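You operate a simulated robot arm through the tools that you are given. There is no shell and no other tool. Be economical: measure what you need, move in short steps, check, and stop when the job is done.

Carry out the task below with a simulated robot arm. There is one attempt and no reset: what you move stays moved.

TASK
Take the sponge and leave it on top of the cream gift box on the top of the folding table. Then fetch the sleeved eraser and set it on top of the candle on the top of the folding table.
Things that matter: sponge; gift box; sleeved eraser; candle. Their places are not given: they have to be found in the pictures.

It is judged by the outcome, as a careful person would: the job done as asked, and still so three seconds after it is handed in. It fails if anything else is knocked over, pushed out of place, dropped, spilled or broken.

THE ROBOT
A 7-joint arm with a two-finger parallel gripper, fixed in place. Base frame: the origin is at the foot of the arm, x ahead of it, y to its left, z up; the work surface is at about z = 0. Lengths are in cm, angles in rad, forces in N, time in s.
With the tool pointing down near the work surface it reaches from about 24 to 62 cm from the base axis. Its first joint turns from -1.152 to 1.152 rad. Payload 2.6 kg.
Tool frame: the origin (TCP) lies between the finger pads and is the grasp point; the fingertips stand 3 cm ahead of it; z points along the fingers, y is the line along which they close. The gripper opens to 9.4 cm. The fingers are 2.8 cm wide and 1 cm thick; the gripper's body (5 by 9.6 cm) begins 5.5 cm behind the TCP.
Orientation is that of the tool frame in the base frame, as [roll, pitch, yaw] about the fixed x, y, z axes, in that order (R = Rz(yaw) Ry(pitch) Rx(roll)). With the fingers straight down and closing along the base's y, the tool's x points along the base's -x, its y along +y and its z along -z.

THE INTERFACE
- The arm moves only by the tool servo_tool. Its argument "rows" is a list of rows, each a list of 7 numbers: the shift along the tool's x, y, z in cm, then the turn, a rotation vector about the tool's x, y, z in rad, then the opening in per cent of the stroke, from 0 (shut) to 100 (fully open). In form: [[dx, dy, dz, rx, ry, rz, grip], ...]. A call has 1 to 10 rows; each row shifts and turns the commanded pose from where the row before left it, along the tool's axes as they then stand. A row lasts 0.2 s, in which the tool goes at most 5 cm and 0.15 rad; a call with a longer step from one row to the next is refused whole, and so is a gripper value outside its range. A pose out of reach is approached as far as the arm can. The call stops where the force on the tool passes 40 N (or 10 N more than at its start, if that is more) or the arm is blocked; 0.2 s more then pass. The fingers move at their own pace (about 7.2 cm/s each) and stop on an object; they squeeze with about 37 N. The grip force told is the motor's: it shows also when the fingers shut on nothing. Time passes only in rows, and 0.2 s behind the last, so rows that do not move let the fingers close. It gives the time, the measured TCP pose, the force on the tool (base axes), the opening and the grip force at its end, in the units of the frame above (readings bear some noise).
- Cameras (640 x 400 px; columns grow to the right, rows downward): "scene" is fixed at [3.57, 43.71, 55.38]; the picture's right is [-0.75, -0.66, 0.00], its down [-0.44, 0.50, -0.75] and it looks along [0.49, -0.56, -0.66] (base axes); focal length 337 px, centre (320, 200). "wrist" rides on the gripper at [-3.7, 0, -5.8] in the tool frame; the picture's right is [0.00, -1.00, 0.00], its down [0.97, 0.00, -0.24] and it looks along [0.24, 0.00, 0.97] (tool axes); focal length 218 px, centre (320, 200).
- capture(camera): a new picture of that camera. No time passes.
- locate(camera, pixels): there is no depth. For up to 12 entries [column, row, z] of the newest picture of that camera ("zoom" is the newest enlarged one), the place [x, y] in the base frame at which the ray of that pixel passes the height z, good to about 0.3 cm. No time passes.
- inspect(camera, box): a new picture of the part [left, top, right, bottom] of that camera's present view, enlarged. No time passes.
- hand_in(): hands the job in; it is judged then, once.

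Work in short steps. Measure before you move; look again where a grasp or a placing could have gone wrong, and mend it. You have 80 turns and 38 pictures in all, the two below and enlarged ones among them. Open the gripper and draw the arm clear of the work before you hand the job in, unless the task says otherwise; then end with one line.

The tools are called after "Call:" as name(argument=value, ...) on one line, values as JSON. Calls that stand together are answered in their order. servo_tool: Moves the arm, as the interface text tells. Its arguments: {"type":"object","properties":{"rows":{"type":"array","items":{"type":"array","items":{"type":"number"}}}},"required":["rows"]} The other tools are called the same way: capture (camera) takes a picture; locate (camera, pixels) gives the place at which the rays of pixels pass given heights; inspect (camera, box) takes an enlarged picture of a part of a camera's view; hand_in () hands the job in.

At the start:

```text
clock: 0.0
position: [29.53, 0.87, 30.6]
tcp_rot: [3.141, 0.001, -3.14]
force: [0.1, 0.4, 1.0]
opening: 9.41
grip_force: 0.1
```

scene: 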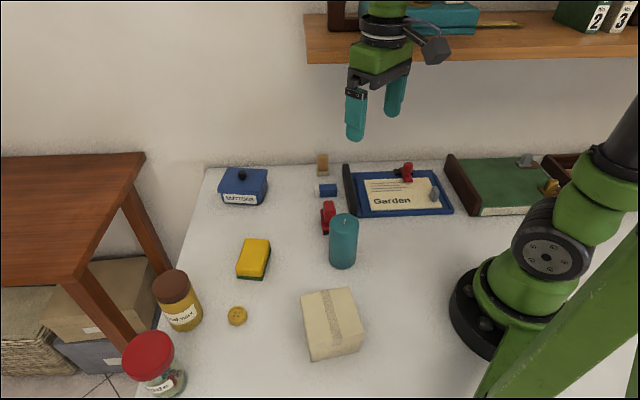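
wrist: 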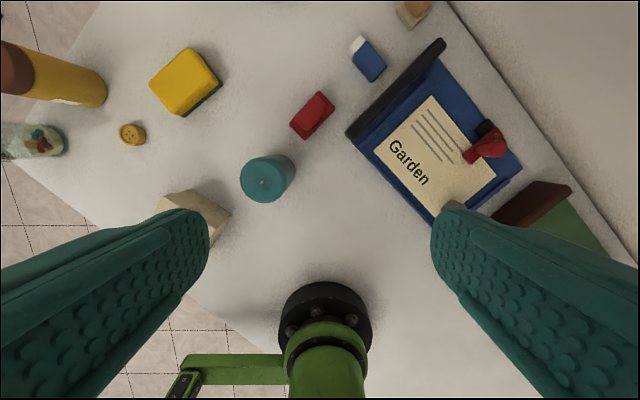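

The sponge (254,258), cream box (332,323), candle (343,240) and blue/white eraser (328,190) are visible in the scene picture. I enlarge that region to measure them.

Call:
inspect(camera="scene", box=[220, 140, 380, 240])

Call:
inspect(camera="scene", box=[220, 220, 412, 370])

```text
4.00 times, centred on (300, 190) of scene
```

zoom: 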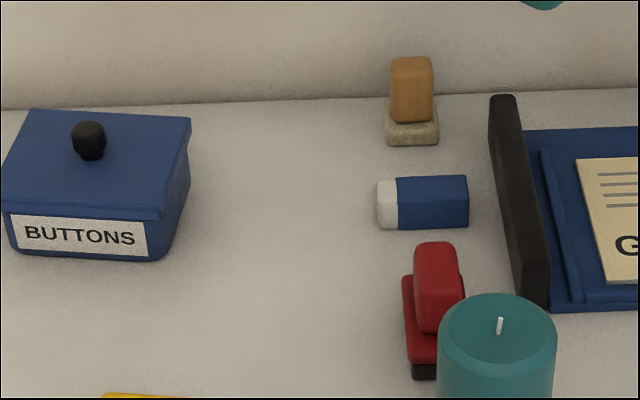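

```text
2.67 times, centred on (316, 295) of scene
```

zoom: 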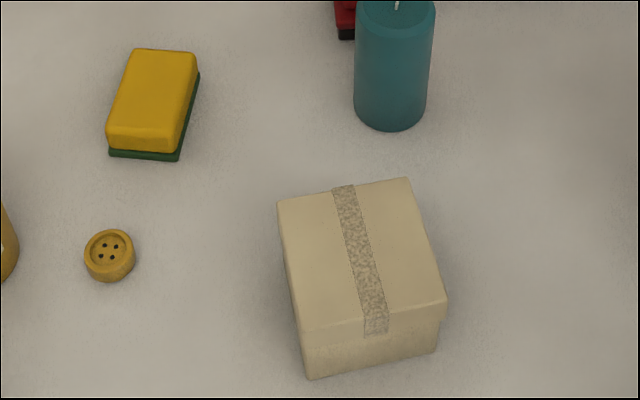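

Locating the sponge, box and candle points in the enlarged picture at candidate heights.

Call:
locate(camera="zoom", pixels=[[109, 157, 0], [178, 161, 0], [199, 73, 0.5], [134, 49, 3], [196, 53, 3], [107, 140, 3], [308, 378, 0], [436, 352, 0], [277, 203, 7], [408, 178, 7], [446, 303, 7], [303, 330, 7]])

Call:
locate(camera="zoom", pixels=[[390, 130, 0], [355, 108, 0], [427, 108, 0], [390, 27, 7], [390, 27, 8], [355, 8, 8], [435, 8, 8], [303, 330, 5], [446, 303, 5], [408, 178, 5], [277, 203, 5]])

Call:
locate(camera="wrist", pixels=[[350, 44, 1], [362, 36, 1], [386, 65, 1], [371, 82, 0], [149, 83, 3], [190, 47, 3], [222, 83, 3], [183, 116, 3], [265, 182, 8], [265, 182, 9], [265, 182, 7], [232, 213, 7]])

```text
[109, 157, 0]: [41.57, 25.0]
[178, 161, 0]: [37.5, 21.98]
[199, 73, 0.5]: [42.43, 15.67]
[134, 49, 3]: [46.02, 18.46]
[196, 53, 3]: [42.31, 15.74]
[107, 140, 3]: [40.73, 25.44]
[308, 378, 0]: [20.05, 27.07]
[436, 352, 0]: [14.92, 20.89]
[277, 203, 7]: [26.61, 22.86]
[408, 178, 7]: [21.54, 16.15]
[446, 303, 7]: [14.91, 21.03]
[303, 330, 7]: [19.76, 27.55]
```

```text
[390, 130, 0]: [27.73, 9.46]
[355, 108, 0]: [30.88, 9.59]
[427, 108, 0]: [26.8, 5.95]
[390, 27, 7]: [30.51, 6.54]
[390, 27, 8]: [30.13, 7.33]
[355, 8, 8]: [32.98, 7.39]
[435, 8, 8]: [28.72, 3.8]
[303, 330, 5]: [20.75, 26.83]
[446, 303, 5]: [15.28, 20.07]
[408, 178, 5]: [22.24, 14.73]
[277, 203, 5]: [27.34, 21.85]
```

```text
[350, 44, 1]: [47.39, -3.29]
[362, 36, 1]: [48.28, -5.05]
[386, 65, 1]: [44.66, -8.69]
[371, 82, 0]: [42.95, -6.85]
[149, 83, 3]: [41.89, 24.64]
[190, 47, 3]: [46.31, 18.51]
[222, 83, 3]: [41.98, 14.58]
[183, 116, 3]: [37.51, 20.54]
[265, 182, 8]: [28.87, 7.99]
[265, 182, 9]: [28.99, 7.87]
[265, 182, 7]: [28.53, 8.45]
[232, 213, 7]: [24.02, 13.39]
```

Sponge centre ≈ (41.8, 20), short axis at ~40°; box top centre ≈ (20.7, 21.9), z≈7. I move above the sponge, then turn the tool about 51° to align.

Call:
servo_tool(rows=[[-1.53, 2.39, 1.82, 0, 0, 0, 100], [-1.53, 2.39, 1.82, 0, 0, 0, 100], [-1.53, 2.39, 1.82, 0, 0, 0, 100], [-1.53, 2.39, 1.82, 0, 0, 0, 100], [-1.53, 2.39, 1.82, 0, 0, 0, 100], [-1.53, 2.39, 1.82, 0, 0, 0, 100], [-1.53, 2.39, 1.82, 0, 0, 0, 100], [-1.53, 2.39, 1.82, 0, 0, 0, 100]])

Call:
servo_tool(rows=[[0, 0, 0, 0, 0, 0.148, 100], [0, 0, 0, 0, 0, 0.148, 100], [0, 0, 0, 0, 0, 0.148, 100], [0, 0, 0, 0, 0, 0.148, 100], [0, 0, 0, 0, 0, 0.148, 100], [0, 0, 0, 0, 0, 0.148, 100], [0, 0, 0, 0, 0, 0, 100]])

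Call:
capture(camera="wrist")

```text
clock: 1.8
position: [41.91, 19.98, 15.87]
tcp_rot: [3.141, 0.001, -3.142]
force: [0.1, 0.9, -0.1]
opening: 9.4
grip_force: 0.1
```

```text
clock: 3.4
position: [41.87, 20.01, 16.15]
tcp_rot: [-3.141, -0.003, 2.252]
force: [0.6, 0.7, -0.2]
opening: 9.39
grip_force: 0.0
```

```text
33 pictures are left
```

wrist: 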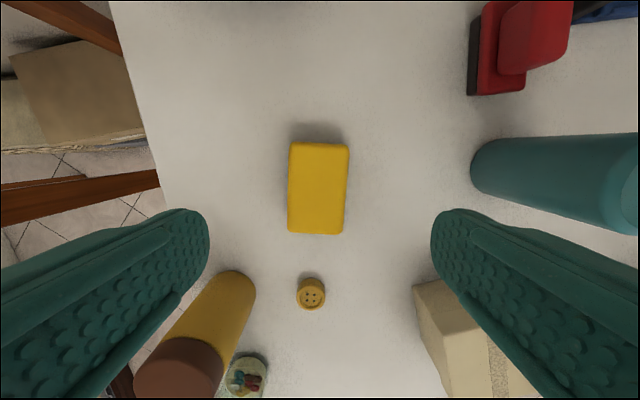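

The sponge is nearly aligned, corners at (289,143),(349,146),(342,235),(287,232). I locate them and the jar.

Call:
locate(camera="wrist", pixels=[[289, 143, 3], [349, 146, 3], [342, 235, 3], [287, 232, 3], [289, 143, 0], [235, 270, 0], [180, 370, 10], [310, 293, 1], [430, 282, 7], [472, 160, 0]])

```text
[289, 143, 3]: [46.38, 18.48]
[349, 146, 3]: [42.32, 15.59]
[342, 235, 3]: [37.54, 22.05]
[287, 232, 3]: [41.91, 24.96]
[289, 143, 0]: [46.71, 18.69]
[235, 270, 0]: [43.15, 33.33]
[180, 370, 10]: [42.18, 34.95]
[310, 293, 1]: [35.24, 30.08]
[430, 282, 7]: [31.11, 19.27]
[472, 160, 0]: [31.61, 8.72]
```

Sponge centre (42.0, 20.3); small correction, then descend to TCP z≈3.6 (fingertips 0.6 cm above table) and close.

Call:
servo_tool(rows=[[0.09, 0.3, 2.5, 0, 0, 0.06, 100], [0, 0, 2.5, 0, 0, 0, 100], [0, 0, 2.5, 0, 0, 0, 100], [0, 0, 2.5, 0, 0, 0, 100], [0, 0, 1.5, 0, 0, 0, 100], [0, 0, 1, 0, 0, 0, 100], [0, 0, 0, 0, 0, 0, 100]])

Call:
servo_tool(rows=[[0, 0, 0, 0, 0, 0, 40], [0, 0, 0, 0, 0, 0, 40], [0, 0, 0, 0, 0, 0, 40], [0, 0, 0, 0, 0, 0, 40]])

```text
clock: 5.0
position: [41.88, 20.52, 3.49]
tcp_rot: [-3.142, 0.002, 2.193]
force: [-0.4, -0.3, 0.3]
opening: 9.39
grip_force: 0.1
```

```text
clock: 6.0
position: [41.95, 20.5, 3.55]
tcp_rot: [3.142, -0.001, 2.193]
force: [0.1, 0.1, -0.1]
opening: 5.48
grip_force: 37.0
```

Fingers stopped at 5.48 cm on the sponge with 37 N. Lift straight up to clear the box and candle.

Call:
servo_tool(rows=[[0, 0, -1, 0, 0, 0, 40], [0, 0, -3, 0, 0, 0, 40], [0, 0, -3, 0, 0, 0, 40], [0, 0, -3, 0, 0, 0, 40], [0, 0, -3, 0, 0, 0, 40], [0, 0, -3, 0, 0, 0, 40], [0, 0, 0, 0, 0, 0, 40]])

Call:
capture(camera="wrist")

```text
clock: 7.6
position: [41.93, 20.42, 19.41]
tcp_rot: [3.141, 0.002, 2.195]
force: [-0.4, -0.4, -0.6]
opening: 5.51
grip_force: 37.2
```

```text
32 pictures are left
```

wrist: 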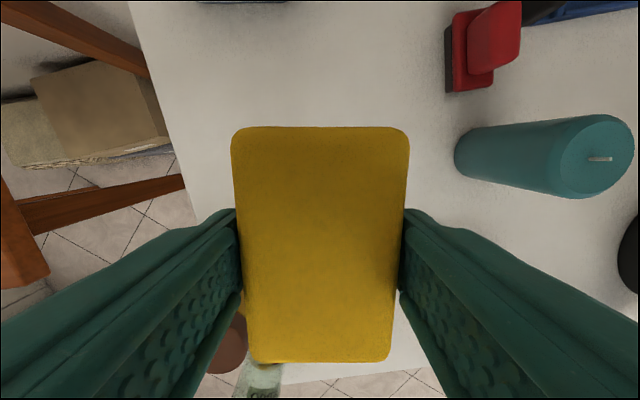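

Sponge held square. I carry it over the gift box, then turn ~17° to align with the box.

Call:
servo_tool(rows=[[1.7, -2.04, 0, 0, 0, 0, 40], [1.7, -2.04, 0, 0, 0, 0, 40], [1.7, -2.04, 0, 0, 0, 0, 40], [1.7, -2.04, 0, 0, 0, 0, 40], [1.7, -2.04, 0, 0, 0, 0, 40], [1.7, -2.04, 0, 0, 0, 0, 40], [1.7, -2.04, 0, 0, 0, 0, 40], [1.7, -2.04, 0, 0, 0, 0, 40], [0, 0, 0, 0, 0, -0.145, 40], [0, 0, 0, 0, 0, -0.145, 40]])

Call:
capture(camera="scene")

Call:
capture(camera="wrist")

```text
clock: 9.8
position: [20.86, 21.72, 19.52]
tcp_rot: [-3.14, 0.001, 2.484]
force: [0.5, 0.9, 0.2]
opening: 5.49
grip_force: 37.2
```

```text
31 pictures are left
```

scene: 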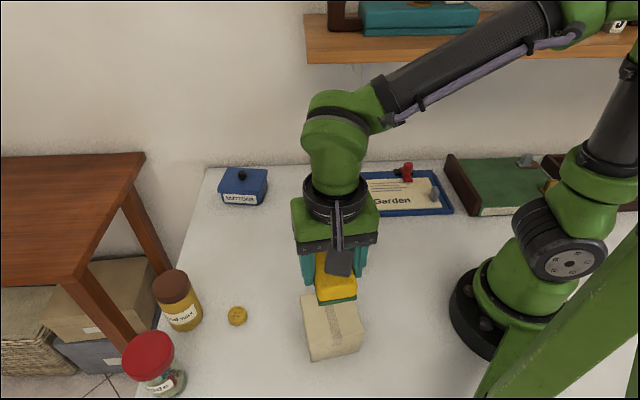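

```text
30 pictures are left
```

wrist: 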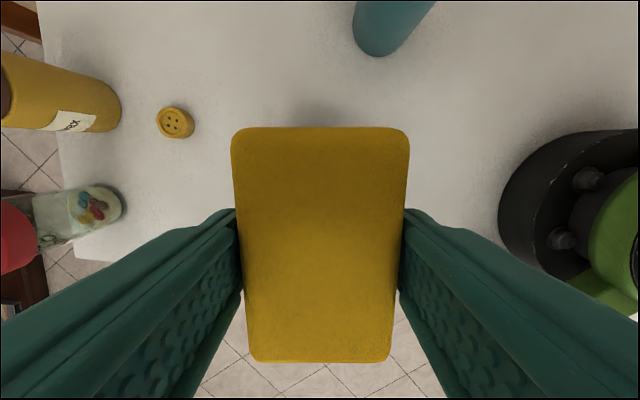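

Aligned over the box. Lower to TCP z≈12 and check before contact.

Call:
servo_tool(rows=[[0, 0, 2, 0, 0, 0, 40], [0, 0, 2, 0, 0, 0, 40], [0, 0, 2, 0, 0, 0, 40], [0, 0, 1.5, 0, 0, 0, 40], [0, 0, 0, 0, 0, 0, 40]])

Call:
inspect(camera="scene", box=[252, 220, 412, 370])

```text
clock: 11.0
position: [20.77, 21.78, 12.09]
tcp_rot: [-3.141, 0.001, 2.481]
force: [0.8, -0.7, -0.3]
opening: 5.48
grip_force: 37.1
```

```text
2.67 times, centred on (332, 295) of scene
```

zoom: 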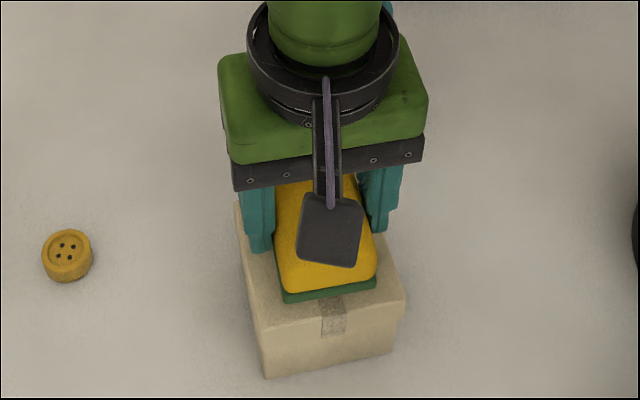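

Sponge sits centrally above the box. Lower in small steps to feel contact.

Call:
servo_tool(rows=[[0, 0, 0.4, 0, 0, 0, 40], [0, 0, 0.4, 0, 0, 0, 40], [0, 0, 0.3, 0, 0, 0, 40], [0, 0, 0, 0, 0, 0, 40]])

Call:
servo_tool(rows=[[0, 0, 0.2, 0, 0, 0, 40], [0, 0, 0, 0, 0, 0, 40]])

Call:
servo_tool(rows=[[0, 0, 0.2, 0, 0, 0, 40], [0, 0, 0, 0, 0, 0, 40]])

```text
clock: 12.0
position: [20.78, 21.82, 10.97]
tcp_rot: [-3.141, 0.0, 2.485]
force: [0.2, -1.1, 0.7]
opening: 5.5
grip_force: 36.8
```

```text
clock: 12.6
position: [20.84, 21.76, 10.71]
tcp_rot: [3.141, -0.001, 2.485]
force: [-0.1, 0.0, -0.5]
opening: 5.5
grip_force: 37.2
```

```text
clock: 13.2
position: [20.76, 21.78, 10.6]
tcp_rot: [3.14, -0.001, 2.485]
force: [-0.8, -0.8, 5.6]
opening: 5.5
grip_force: 37.2
```

Contact felt (5.6 N up) at z 10.6. Release and rise.

Call:
servo_tool(rows=[[0, 0, 0, 0, 0, 0, 75], [0, 0, 0, 0, 0, 0, 75], [0, 0, 0, 0, 0, 0, 75], [0, 0, -2, 0, 0, 0, 75], [0, 0, -3, 0, 0, 0, 75], [0, 0, -3, 0, 0, 0, 75], [0, 0, -3, 0, 0, 0, 75], [0, 0, -3, 0, 0, 0, 75]])

Call:
capture(camera="wrist")

```text
clock: 15.0
position: [20.78, 21.74, 24.5]
tcp_rot: [3.141, 0.001, 2.484]
force: [0.3, -0.3, 0.3]
opening: 7.07
grip_force: 0.0
```

```text
28 pictures are left
```

wrist: 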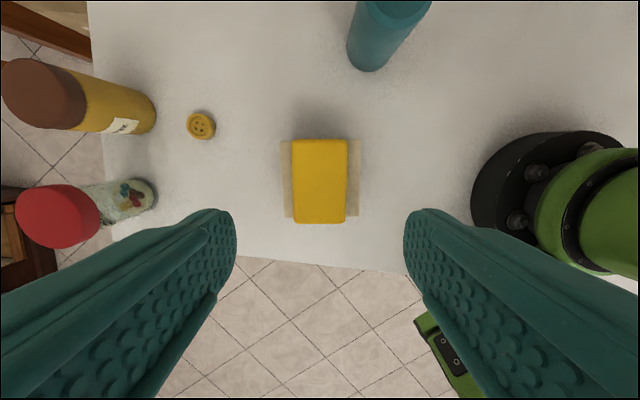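

Sponge rests well on the box. Now, before moving to the eraser, check the wall and shelf positions to avoid them.

Call:
capture(camera="scene")

Call:
locate(camera="scene", pixels=[[210, 166, 0], [325, 162, 0], [440, 158, 0], [307, 62, 20], [307, 62, 25], [307, 62, 30], [307, 62, 35], [307, 62, 40], [636, 58, 30], [636, 58, 35]])

```text
27 pictures are left
```

scene: 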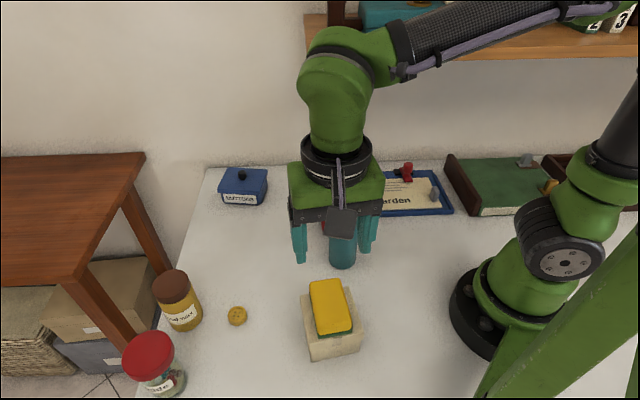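

```text
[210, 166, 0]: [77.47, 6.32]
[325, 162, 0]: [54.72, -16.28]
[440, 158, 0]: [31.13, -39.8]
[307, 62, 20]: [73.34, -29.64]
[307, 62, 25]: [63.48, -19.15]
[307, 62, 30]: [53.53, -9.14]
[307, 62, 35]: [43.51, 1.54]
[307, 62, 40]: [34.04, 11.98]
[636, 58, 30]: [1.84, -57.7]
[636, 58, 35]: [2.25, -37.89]
```

The shelf height is ambiguous; its top's back-left corner lies on the wall (x−y≈71), which fixes the height. I enlarge that area.

Call:
inspect(camera="scene", box=[270, 0, 366, 80])

```text
5.00 times, centred on (318, 40) of scene
```

zoom: 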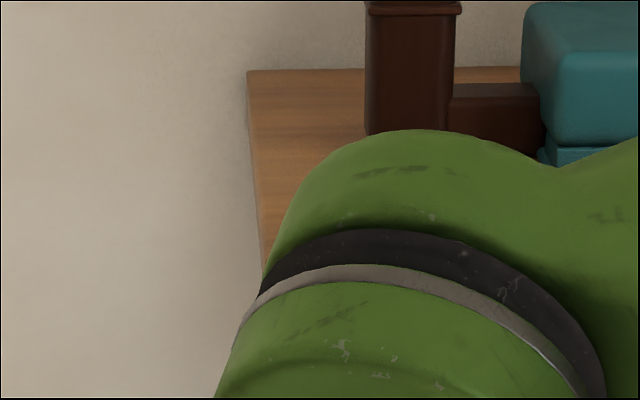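

Call:
locate(camera="scene", pixels=[[303.4, 14.2, 32], [303.4, 14.2, 34], [303.4, 14.2, 36], [303.4, 14.2, 38], [306, 50, 34], [306, 50, 36], [306, 50, 38], [306, 62, 32], [306, 62, 34], [306, 62, 36]])

```text
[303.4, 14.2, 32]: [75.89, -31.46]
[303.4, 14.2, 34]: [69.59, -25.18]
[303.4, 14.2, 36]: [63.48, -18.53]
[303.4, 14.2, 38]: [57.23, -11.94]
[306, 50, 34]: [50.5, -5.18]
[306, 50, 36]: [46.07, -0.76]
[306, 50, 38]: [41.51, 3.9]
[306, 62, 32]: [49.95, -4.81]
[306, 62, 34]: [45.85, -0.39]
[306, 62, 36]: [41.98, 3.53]
```

Shelf: top z≈37.7, underside ≈36, occupying x−y>38.7, x+y<45: the eraser is beneath it. I'll first go to a free spot left of the shelf, (46,14), turn the tool for the eraser, lower, and check how high the forearm sits.

Call:
servo_tool(rows=[[-3.09, 1.16, 0, 0, 0, 0, 75], [-3.09, 1.16, 0, 0, 0, 0, 75], [-3.09, 1.16, 0, 0, 0, 0, 75], [-3.09, 1.16, 0, 0, 0, 0, 75], [-3.09, 1.16, 0, 0, 0, 0, 75], [-3.09, 1.16, 0, 0, 0, 0, 75], [-3.09, 1.16, 0, 0, 0, 0, 75], [-3.09, 1.16, 0, 0, 0, 0, 75]])

Call:
servo_tool(rows=[[0, 0, 1.2, 0, 0, -0.139, 75], [0, 0, 1.2, 0, 0, -0.139, 75], [0, 0, 1.2, 0, 0, -0.139, 75], [0, 0, 1.2, 0, 0, -0.139, 75], [0, 0, 1.2, 0, 0, -0.139, 75], [0, 0, 1.2, 0, 0, -0.139, 75], [0, 0, 1.2, 0, 0, -0.139, 75], [0, 0, 1.2, 0, 0, -0.139, 75], [0, 0, 1.2, 0, 0, -0.139, 75], [0, 0, 1.2, 0, 0, -0.139, 75]])

Call:
capture(camera="scene")

Call:
capture(camera="wrist")

```text
clock: 16.8
position: [46.02, 14.04, 24.49]
tcp_rot: [3.141, -0.001, 2.483]
force: [-0.3, 0.2, 0.5]
opening: 7.05
grip_force: 0.0
```

```text
clock: 19.0
position: [45.99, 14.09, 12.38]
tcp_rot: [3.141, -0.001, -2.405]
force: [-0.8, -0.1, -0.1]
opening: 7.04
grip_force: 0.1
```

```text
25 pictures are left
```

scene: 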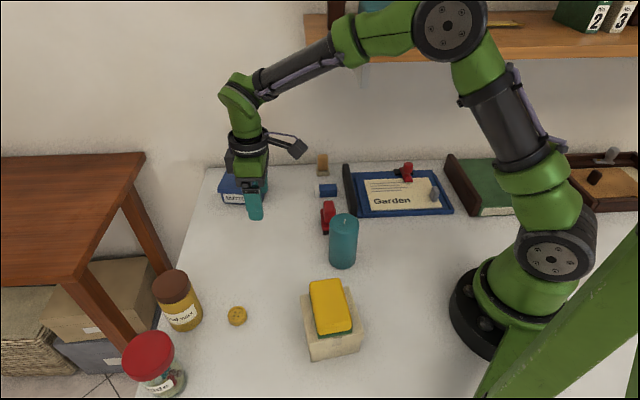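

```text
24 pictures are left
```

wrist: 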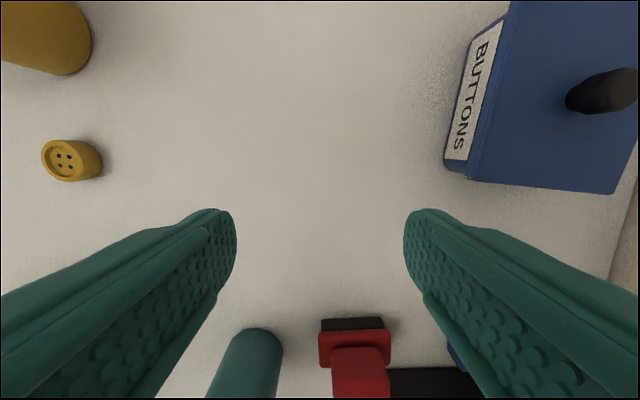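

Forearm top straight-down would nearly touch the shelf edge, so I'll grip the eraser by its ends (closing along 42°) with the tool leaning ~0.3 rad back from the wall, which keeps the wrist low and out. Turn first.

Call:
servo_tool(rows=[[0, 0, 0, 0, 0, 0.15, 75], [0, 0, 0, 0, 0, 0.15, 75], [0, 0, 0, 0, 0, 0.15, 75], [0, 0, 0, 0, 0, 0.15, 75], [0, 0, 0, 0, 0, 0.15, 75], [0, 0, 0, 0, 0, 0.15, 75], [0, 0, 0, 0, 0, 0.15, 75], [0, 0, 0, 0, 0, 0.15, 75], [0, 0, 0, 0, 0, 0.15, 75], [0, 0, 0, 0, 0, 0.15, 75]])

Call:
servo_tool(rows=[[0, 0, 0, 0, 0, 0.074, 75], [0, 0, 0, 0, 0, 0, 75]])

```text
clock: 21.2
position: [46.02, 14.09, 12.47]
tcp_rot: [3.141, -0.001, 2.37]
force: [0.1, -0.6, -0.2]
opening: 7.06
grip_force: 0.0
```

```text
clock: 21.8
position: [45.87, 13.93, 12.37]
tcp_rot: [3.141, -0.002, 2.3]
force: [-0.5, 0.5, 1.2]
opening: 7.03
grip_force: 0.1
```

Tilt first, then shift toward (41, 1) in front of the shelf to view the eraser.

Call:
servo_tool(rows=[[0, 0, 0, 0, -0.15, 0, 75], [0, 0, 0, 0, -0.15, 0, 75], [0, 0, 0, 0, 0, 0, 75]])

```text
clock: 22.6
position: [46.02, 14.06, 12.42]
tcp_rot: [3.141, 0.302, 2.299]
force: [0.3, -0.1, 0.1]
opening: 7.04
grip_force: 0.1
```

Call:
servo_tool(rows=[[-1.01, -2.06, 0.32, 0, 0, 0, 75], [-1.01, -2.06, 0.32, 0, 0, 0, 75], [-1.01, -2.06, 0.32, 0, 0, 0, 75], [-1.01, -2.06, 0.32, 0, 0, 0, 75], [-1.01, -2.06, 0.32, 0, 0, 0, 75], [-1.01, -2.06, 0.32, 0, 0, 0, 75], [0, 0, 0, 0, 0, 0, 75]])

Call:
capture(camera="wrist")

Call:
capture(camera="scene")

```text
clock: 24.2
position: [40.96, 0.98, 12.31]
tcp_rot: [-3.141, 0.3, 2.3]
force: [-0.1, 0.5, -0.8]
opening: 7.03
grip_force: 0.0
```

```text
23 pictures are left
```

wrist: 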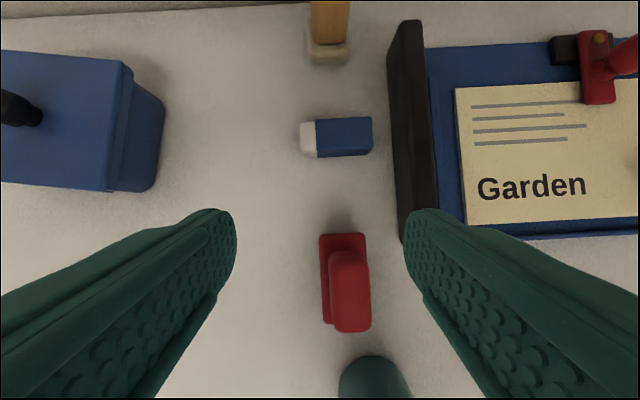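

```text
22 pictures are left
```

scene: 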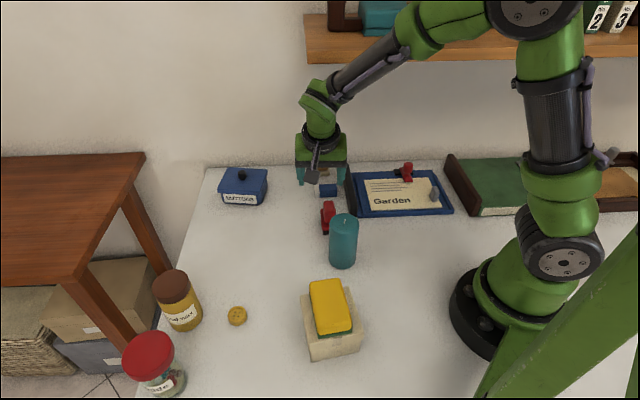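

Clear view: the eraser spans (300–373, 117–158), bar edge at x≈388–403. Enlarge for precision.

Call:
inspect(camera="wrist", box=[270, 90, 430, 190])

```text
4.00 times, centred on (350, 140) of wrist
```

zoom: 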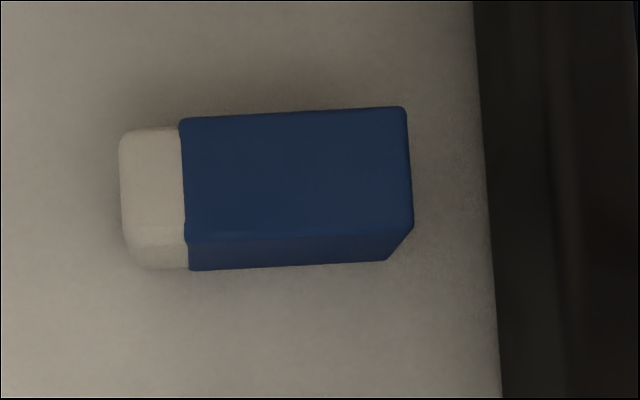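

Call:
locate(camera="zoom", pixels=[[190, 270, 0], [387, 260, 0], [150, 268, 0], [180, 118, 1.5], [405, 107, 1.5], [413, 226, 1.5], [185, 241, 1.5], [120, 140, 1], [122, 235, 1], [474, 60, 0], [490, 240, 0], [500, 360, 0]])

```text
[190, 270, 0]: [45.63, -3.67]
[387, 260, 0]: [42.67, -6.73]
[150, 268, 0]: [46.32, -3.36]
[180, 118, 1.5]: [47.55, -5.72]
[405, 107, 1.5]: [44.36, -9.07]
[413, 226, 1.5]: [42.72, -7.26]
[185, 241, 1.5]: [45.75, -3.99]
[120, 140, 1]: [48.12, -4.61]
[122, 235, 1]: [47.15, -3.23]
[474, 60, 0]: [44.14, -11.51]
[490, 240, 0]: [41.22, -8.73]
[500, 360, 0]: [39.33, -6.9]
```

Eraser ≈5.5×2.4×2.3 cm, centre ≈ (45.5, −5.8), axis 46.5°; gap to bar ≈2 cm. I set opening 6.4 cm, turn by 0.08 rad and approach to z≈8.3 along the lean direction.

Call:
servo_tool(rows=[[0, 0, 0, -0.024, 0, -0.076, 68], [-1.1, -0.42, 1.39, 0, 0, 0, 68], [-1.1, -0.42, 1.39, 0, 0, 0, 68], [-1.1, -0.42, 1.39, 0, 0, 0, 68], [-1.1, -0.42, 1.39, 0, 0, 0, 68], [0, 0, 0, 0, 0, 0, 68]])

Call:
capture(camera="wrist")

Call:
capture(camera="scene")

```text
clock: 25.6
position: [44.07, -4.03, 8.43]
tcp_rot: [3.141, 0.301, 2.377]
force: [0.4, 1.0, -0.4]
opening: 6.39
grip_force: 0.1
```

```text
20 pictures are left
```

wrist: 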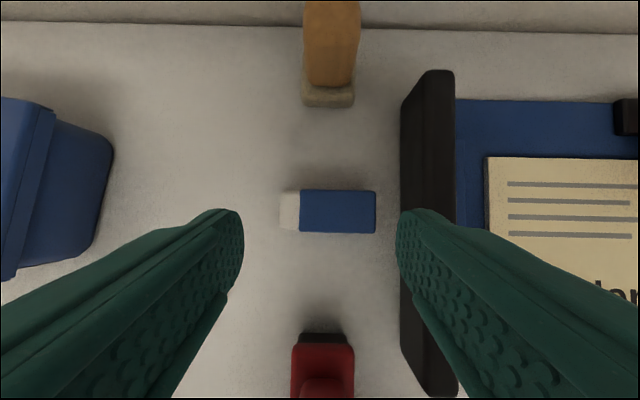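

```text
19 pictures are left
```

scene: 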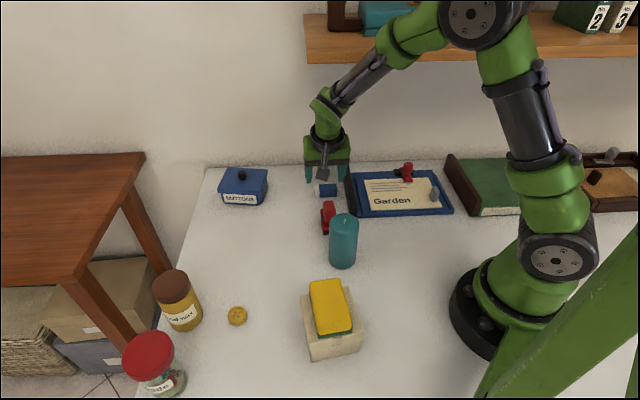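

Well aligned. Measure the eraser ends and the bar from here.

Call:
locate(camera="wrist", pixels=[[280, 211, 1.2], [376, 211, 2.3], [376, 211, 1.5], [328, 190, 2.3], [328, 233, 2.3], [328, 233, 0], [403, 230, 0], [403, 230, 2], [403, 230, 4], [325, 333, 3], [328, 105, 0]])

```text
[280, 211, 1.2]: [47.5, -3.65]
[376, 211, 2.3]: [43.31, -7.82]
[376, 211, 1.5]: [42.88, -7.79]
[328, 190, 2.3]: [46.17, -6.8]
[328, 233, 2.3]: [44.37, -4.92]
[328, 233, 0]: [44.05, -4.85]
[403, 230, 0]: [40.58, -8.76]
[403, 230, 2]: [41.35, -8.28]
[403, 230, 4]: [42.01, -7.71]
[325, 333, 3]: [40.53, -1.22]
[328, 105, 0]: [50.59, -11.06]
```

Bar face at ~2.5 cm beyond the eraser end: plenty. Shift −0.35 along the closing line and descend along the tool axis to z≈3.7.

Call:
servo_tool(rows=[[0, -0.35, 1.2, 0, 0, 0, 68], [0, 0, 1.2, 0, 0, 0, 68], [0, 0, 1.2, 0, 0, 0, 68], [0, 0, 0.7, 0, 0, 0, 68], [0, 0, 0.6, 0, 0, 0, 68], [0, 0, 0, 0, 0, 0, 68]])

Call:
capture(camera="wrist")

```text
clock: 27.0
position: [44.9, -5.3, 3.73]
tcp_rot: [3.141, 0.302, 2.38]
force: [0.5, 0.8, 0.2]
opening: 6.4
grip_force: 0.1
```

```text
18 pictures are left
```

wrist: 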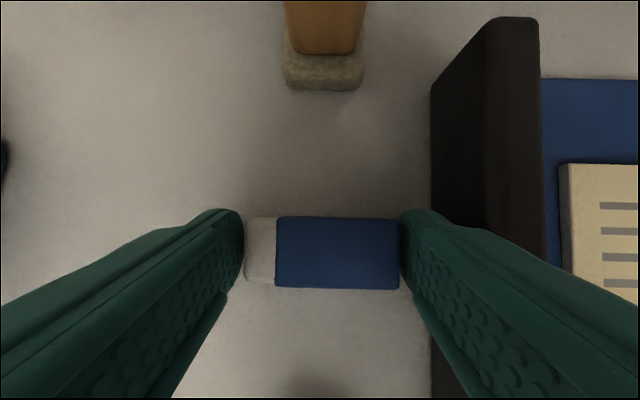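

The eraser is centred between the fingers. Close.

Call:
servo_tool(rows=[[0, 0, 0, 0, 0, 0, 45], [0, 0, 0, 0, 0, 0, 45], [0, 0, 0, 0, 0, 0, 45]])

Call:
servo_tool(rows=[[0, 0, -0.6, 0, 0, 0, 45], [0, 0, -1, 0, 0, 0, 45], [0, 0, -1.2, 0, 0, 0, 45], [0, 0, -1.2, 0, 0, 0, 45], [0, 0, -1, 0, 0, 0, 45]])

Call:
capture(camera="wrist")

```text
clock: 27.8
position: [45.0, -5.37, 3.66]
tcp_rot: [-3.141, 0.3, 2.378]
force: [0.1, -0.1, 0.3]
opening: 5.48
grip_force: 36.6
```

```text
clock: 29.0
position: [43.92, -4.5, 8.49]
tcp_rot: [3.141, 0.301, 2.379]
force: [0.6, -0.4, -0.7]
opening: 5.47
grip_force: 37.3
```

```text
17 pictures are left
```

wrist: 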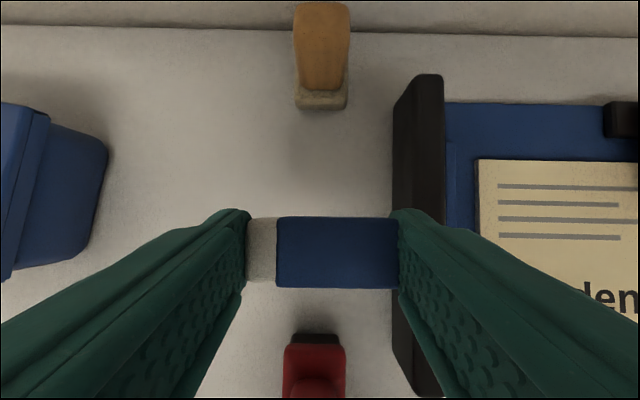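

Eraser held level, bottom 3.7 cm below TCP. Back out from under the shelf with a rising move, then look at the candle.

Call:
servo_tool(rows=[[1.1, 0.44, -1.39, 0, 0, 0, 45], [1.1, 0.44, -1.39, 0, 0, 0, 45], [1.1, 0.44, -1.39, 0, 0, 0, 45], [1.1, 0.44, -1.39, 0, 0, 0, 45], [0, 0, 0, 0, 0, 0, 45]])

Call:
inspect(camera="scene", box=[295, 200, 391, 275])

```text
clock: 30.2
position: [40.88, 0.78, 12.51]
tcp_rot: [-3.141, 0.301, 2.379]
force: [0.4, -0.9, 0.2]
opening: 5.45
grip_force: 36.9
```

```text
5.33 times, centred on (343, 238) of scene
```

zoom: 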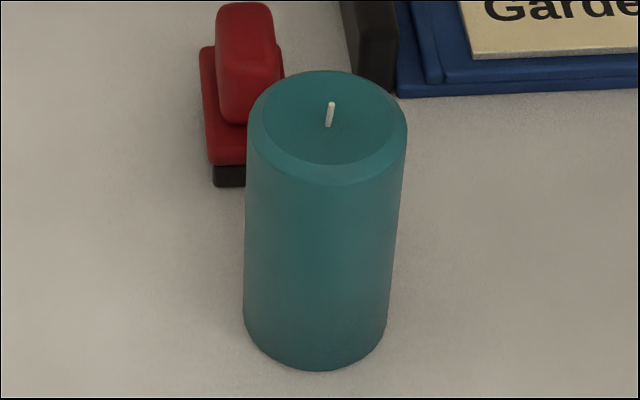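

Call:
locate(camera="zoom", pixels=[[316, 371, 0], [243, 318, 0], [388, 322, 0], [328, 127, 9], [328, 127, 10], [328, 127, 11], [328, 165, 10], [328, 82, 10], [263, 125, 10], [393, 125, 10], [332, 103, 11], [332, 103, 12]])

```text
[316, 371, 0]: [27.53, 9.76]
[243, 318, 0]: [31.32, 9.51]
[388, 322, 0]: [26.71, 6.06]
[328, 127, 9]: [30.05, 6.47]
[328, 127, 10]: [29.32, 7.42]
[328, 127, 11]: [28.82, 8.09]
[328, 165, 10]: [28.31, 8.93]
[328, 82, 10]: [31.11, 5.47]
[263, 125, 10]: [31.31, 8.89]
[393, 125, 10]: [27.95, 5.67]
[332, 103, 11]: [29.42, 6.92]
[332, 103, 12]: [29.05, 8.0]
```

Candle centre ≈ (29.1, 7.7), top ≈10.2 with a ~1.3 cm wick. I'll lay the eraser flat just in front of the wick; move to TCP (27.6, 9.15, 18) first.

Call:
servo_tool(rows=[[2.18, -0.52, -1.635, 0, 0, 0, 45], [2.18, -0.52, -1.635, 0, 0, 0, 45], [2.18, -0.52, -1.635, 0, 0, 0, 45], [2.18, -0.52, -1.635, 0, 0, 0, 45], [2.18, -0.52, -1.635, 0, 0, 0, 45], [2.18, -0.52, -1.635, 0, 0, 0, 45], [0, 0, 0, 0, 0, 0, 45]])

Call:
capture(camera="wrist")

Call:
inspect(camera="scene", box=[263, 160, 423, 285])

```text
clock: 31.8
position: [27.47, 9.38, 18.15]
tcp_rot: [3.141, 0.3, 2.377]
force: [0.6, -0.7, -0.3]
opening: 5.48
grip_force: 37.2
```

```text
15 pictures are left
```

wrist: 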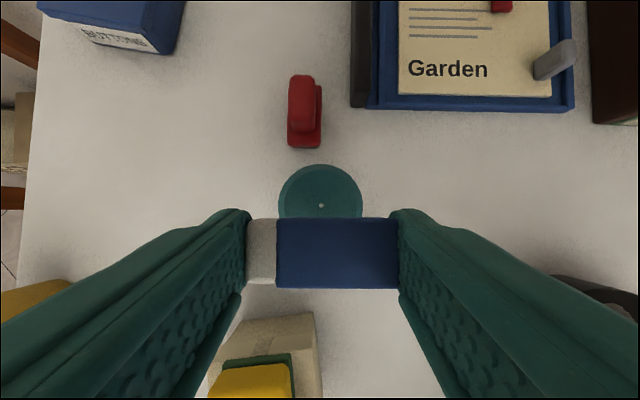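

```text
3.20 times, centred on (343, 222) of scene
```

zoom: 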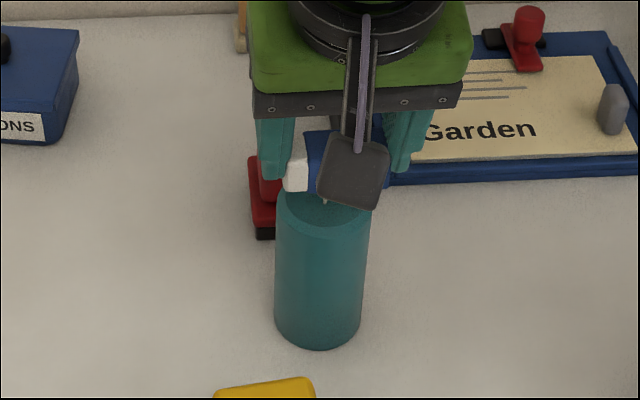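

The wick shows at (321,205) just ahead of the eraser edge (row 217). Measure both at their heights.

Call:
locate(camera="wrist", pixels=[[321, 205, 11], [321, 205, 10.2], [321, 164, 10.2], [279, 205, 10.2], [362, 205, 10.2], [320, 217, 16.8], [320, 217, 14.5], [320, 288, 16.8], [247, 250, 16.8], [399, 250, 16.8]])

```text
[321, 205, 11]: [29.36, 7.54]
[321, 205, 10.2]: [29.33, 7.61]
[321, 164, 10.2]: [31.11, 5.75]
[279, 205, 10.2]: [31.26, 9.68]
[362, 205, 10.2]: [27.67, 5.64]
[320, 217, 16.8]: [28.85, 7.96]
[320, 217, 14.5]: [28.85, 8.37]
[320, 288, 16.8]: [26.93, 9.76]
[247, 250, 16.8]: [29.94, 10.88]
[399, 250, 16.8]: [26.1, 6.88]
```

Eraser centre is 1.95 cm off the wick; I want ~1.65. Shift 0.3 toward the wick and lower to TCP z≈14.5.

Call:
servo_tool(rows=[[0.205, 0, 0.92, 0, 0, 0, 45], [0.205, 0, 0.92, 0, 0, 0, 45], [0.205, 0, 0.92, 0, 0, 0, 45], [0.205, 0, 0.92, 0, 0, 0, 45], [0, 0, 0, 0, 0, 0, 45]])

Call:
inspect(camera="wrist", box=[240, 130, 400, 230])

Call:
inspect(camera="scene", box=[303, 200, 383, 250])

```text
clock: 33.0
position: [27.96, 9.12, 14.58]
tcp_rot: [3.134, 0.303, 2.376]
force: [-7.3, -1.9, 36.0]
opening: 5.46
grip_force: 37.0
```

```text
4.00 times, centred on (320, 180) of wrist
```

zoom: 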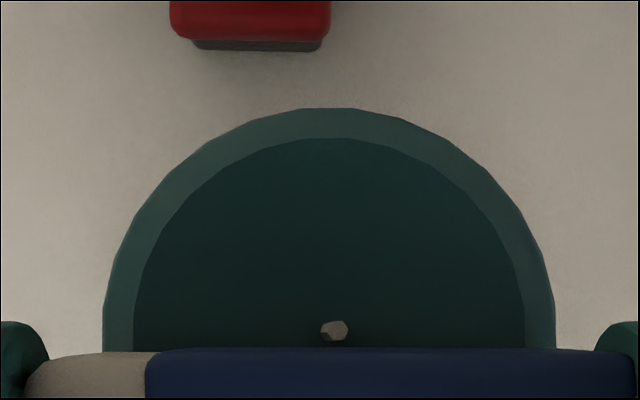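

```text
8.00 times, centred on (343, 225) of scene
```

zoom: 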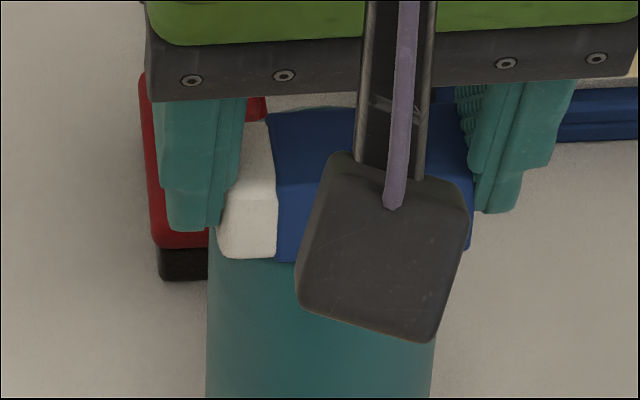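

Contact came at TCP z 14.58 with 36 N: pressing. Ease up slightly to relieve the load.

Call:
servo_tool(rows=[[-0.045, 0, -0.145, 0, 0, 0, 45], [0, 0, 0, 0, 0, 0, 45]])

```text
clock: 33.6
position: [27.84, 8.98, 14.59]
tcp_rot: [3.138, 0.302, 2.381]
force: [3.6, 0.0, 20.1]
opening: 5.48
grip_force: 37.6
```

Call:
servo_tool(rows=[[-0.045, 0, -0.145, 0, 0, 0, 45], [0, 0, 0, 0, 0, 0, 45]])

Call:
capture(camera="wrist")

```text
clock: 34.2
position: [27.8, 8.87, 14.64]
tcp_rot: [-3.139, 0.3, 2.378]
force: [1.3, 1.3, 3.5]
opening: 5.47
grip_force: 37.1
```

```text
11 pictures are left
```

wrist: 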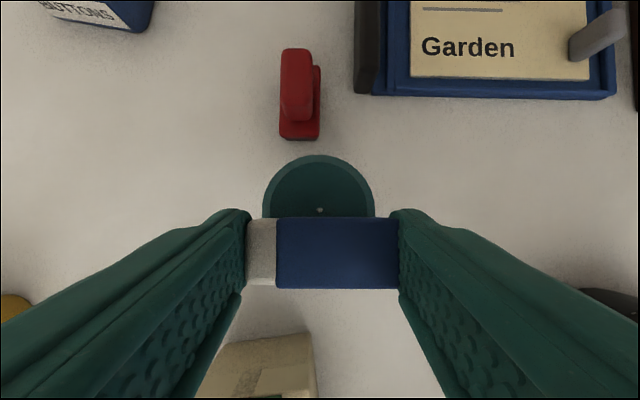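

Light contact (3.5 N), wick still visible just beyond the eraser edge, eraser centred on the candle along its length. Release gently and withdraw along the tool axis.

Call:
servo_tool(rows=[[0, 0, 0, 0, 0, 0, 62], [0, 0, 0, 0, 0, 0, 68], [0, 0, 0, 0, 0, 0, 68], [0, 0, -0.5, 0, 0, 0, 68], [0, 0, -1, 0, 0, 0, 68], [0, 0, -1.5, 0, 0, 0, 68], [0, 0, -2, 0, 0, 0, 68], [0, 0, -3, 0, 0, 0, 68], [0, 0, 0, 0, 0, 0, 68]])

Call:
capture(camera="wrist")

Call:
capture(camera="scene")

```text
clock: 36.2
position: [25.92, 10.68, 22.33]
tcp_rot: [-3.14, 0.301, 2.38]
force: [0.4, 0.1, -1.2]
opening: 6.38
grip_force: 0.1
```

```text
10 pictures are left
```

wrist: 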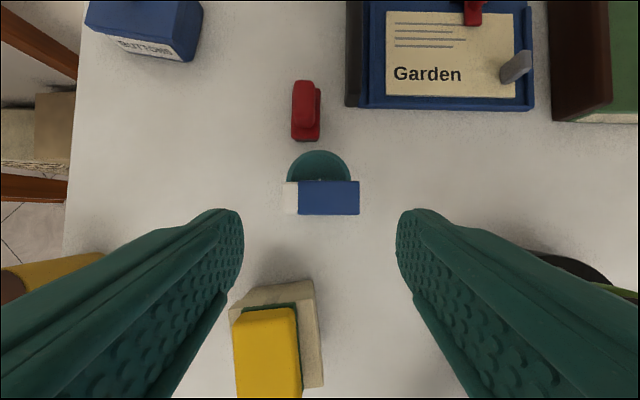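

```text
9 pictures are left
```

scene: 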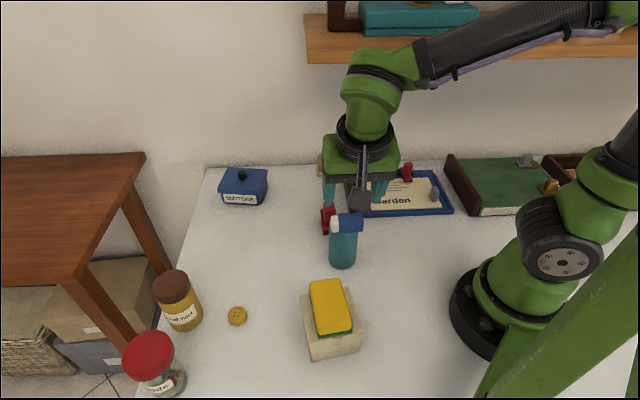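

Eraser is resting on the candle. Draw the arm clear and check it after the pause.

Call:
servo_tool(rows=[[0, 0, -2, 0, 0, 0, 68], [0, 0, -2, 0, 0, 0, 68], [0, 0, -2, 0, 0, 0, 68], [2, 0, 0, 0, 0, 0, 68], [0, 0, 0, 0, 0, 0, 68], [0, 0, 0, 0, 0, 0, 68], [0, 0, 0, 0, 0, 0, 68]])

Call:
inspect(camera="scene", box=[263, 190, 423, 290])

Call:
capture(camera="wrist")

```text
clock: 37.8
position: [23.27, 13.36, 27.42]
tcp_rot: [-3.14, 0.301, 2.378]
force: [-0.5, 0.2, -0.6]
opening: 6.4
grip_force: 0.1
```

```text
4.00 times, centred on (343, 240) of scene
```

zoom: 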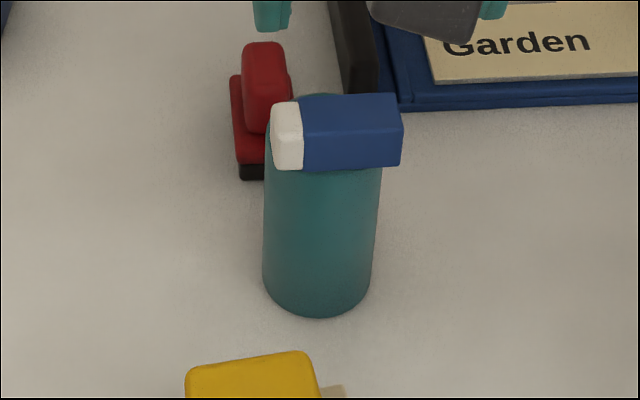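

```text
7 pictures are left
```

wrist: 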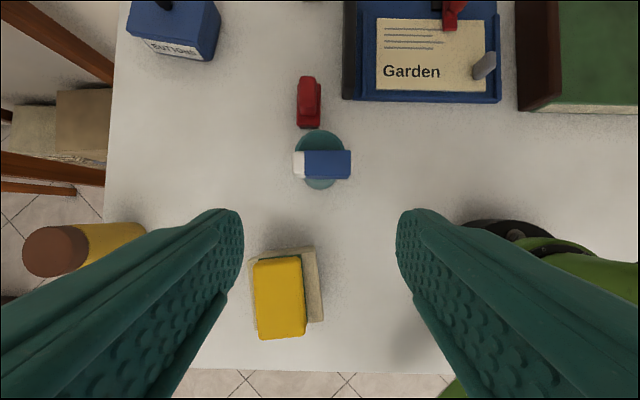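

The eraser lies flat and steady on the candle, the sponge sits on the gift box, nothing else has moved, and the arm is clear. Handing in.

Call:
hand_in()

```text
The job is handed in.
```

The sponge is on top of the cream gift box and the sleeved eraser is lying flat on top of the candle, just beside the wick. Both were steady in the last pictures, nothing else appeared to have moved, and the job is handed in.
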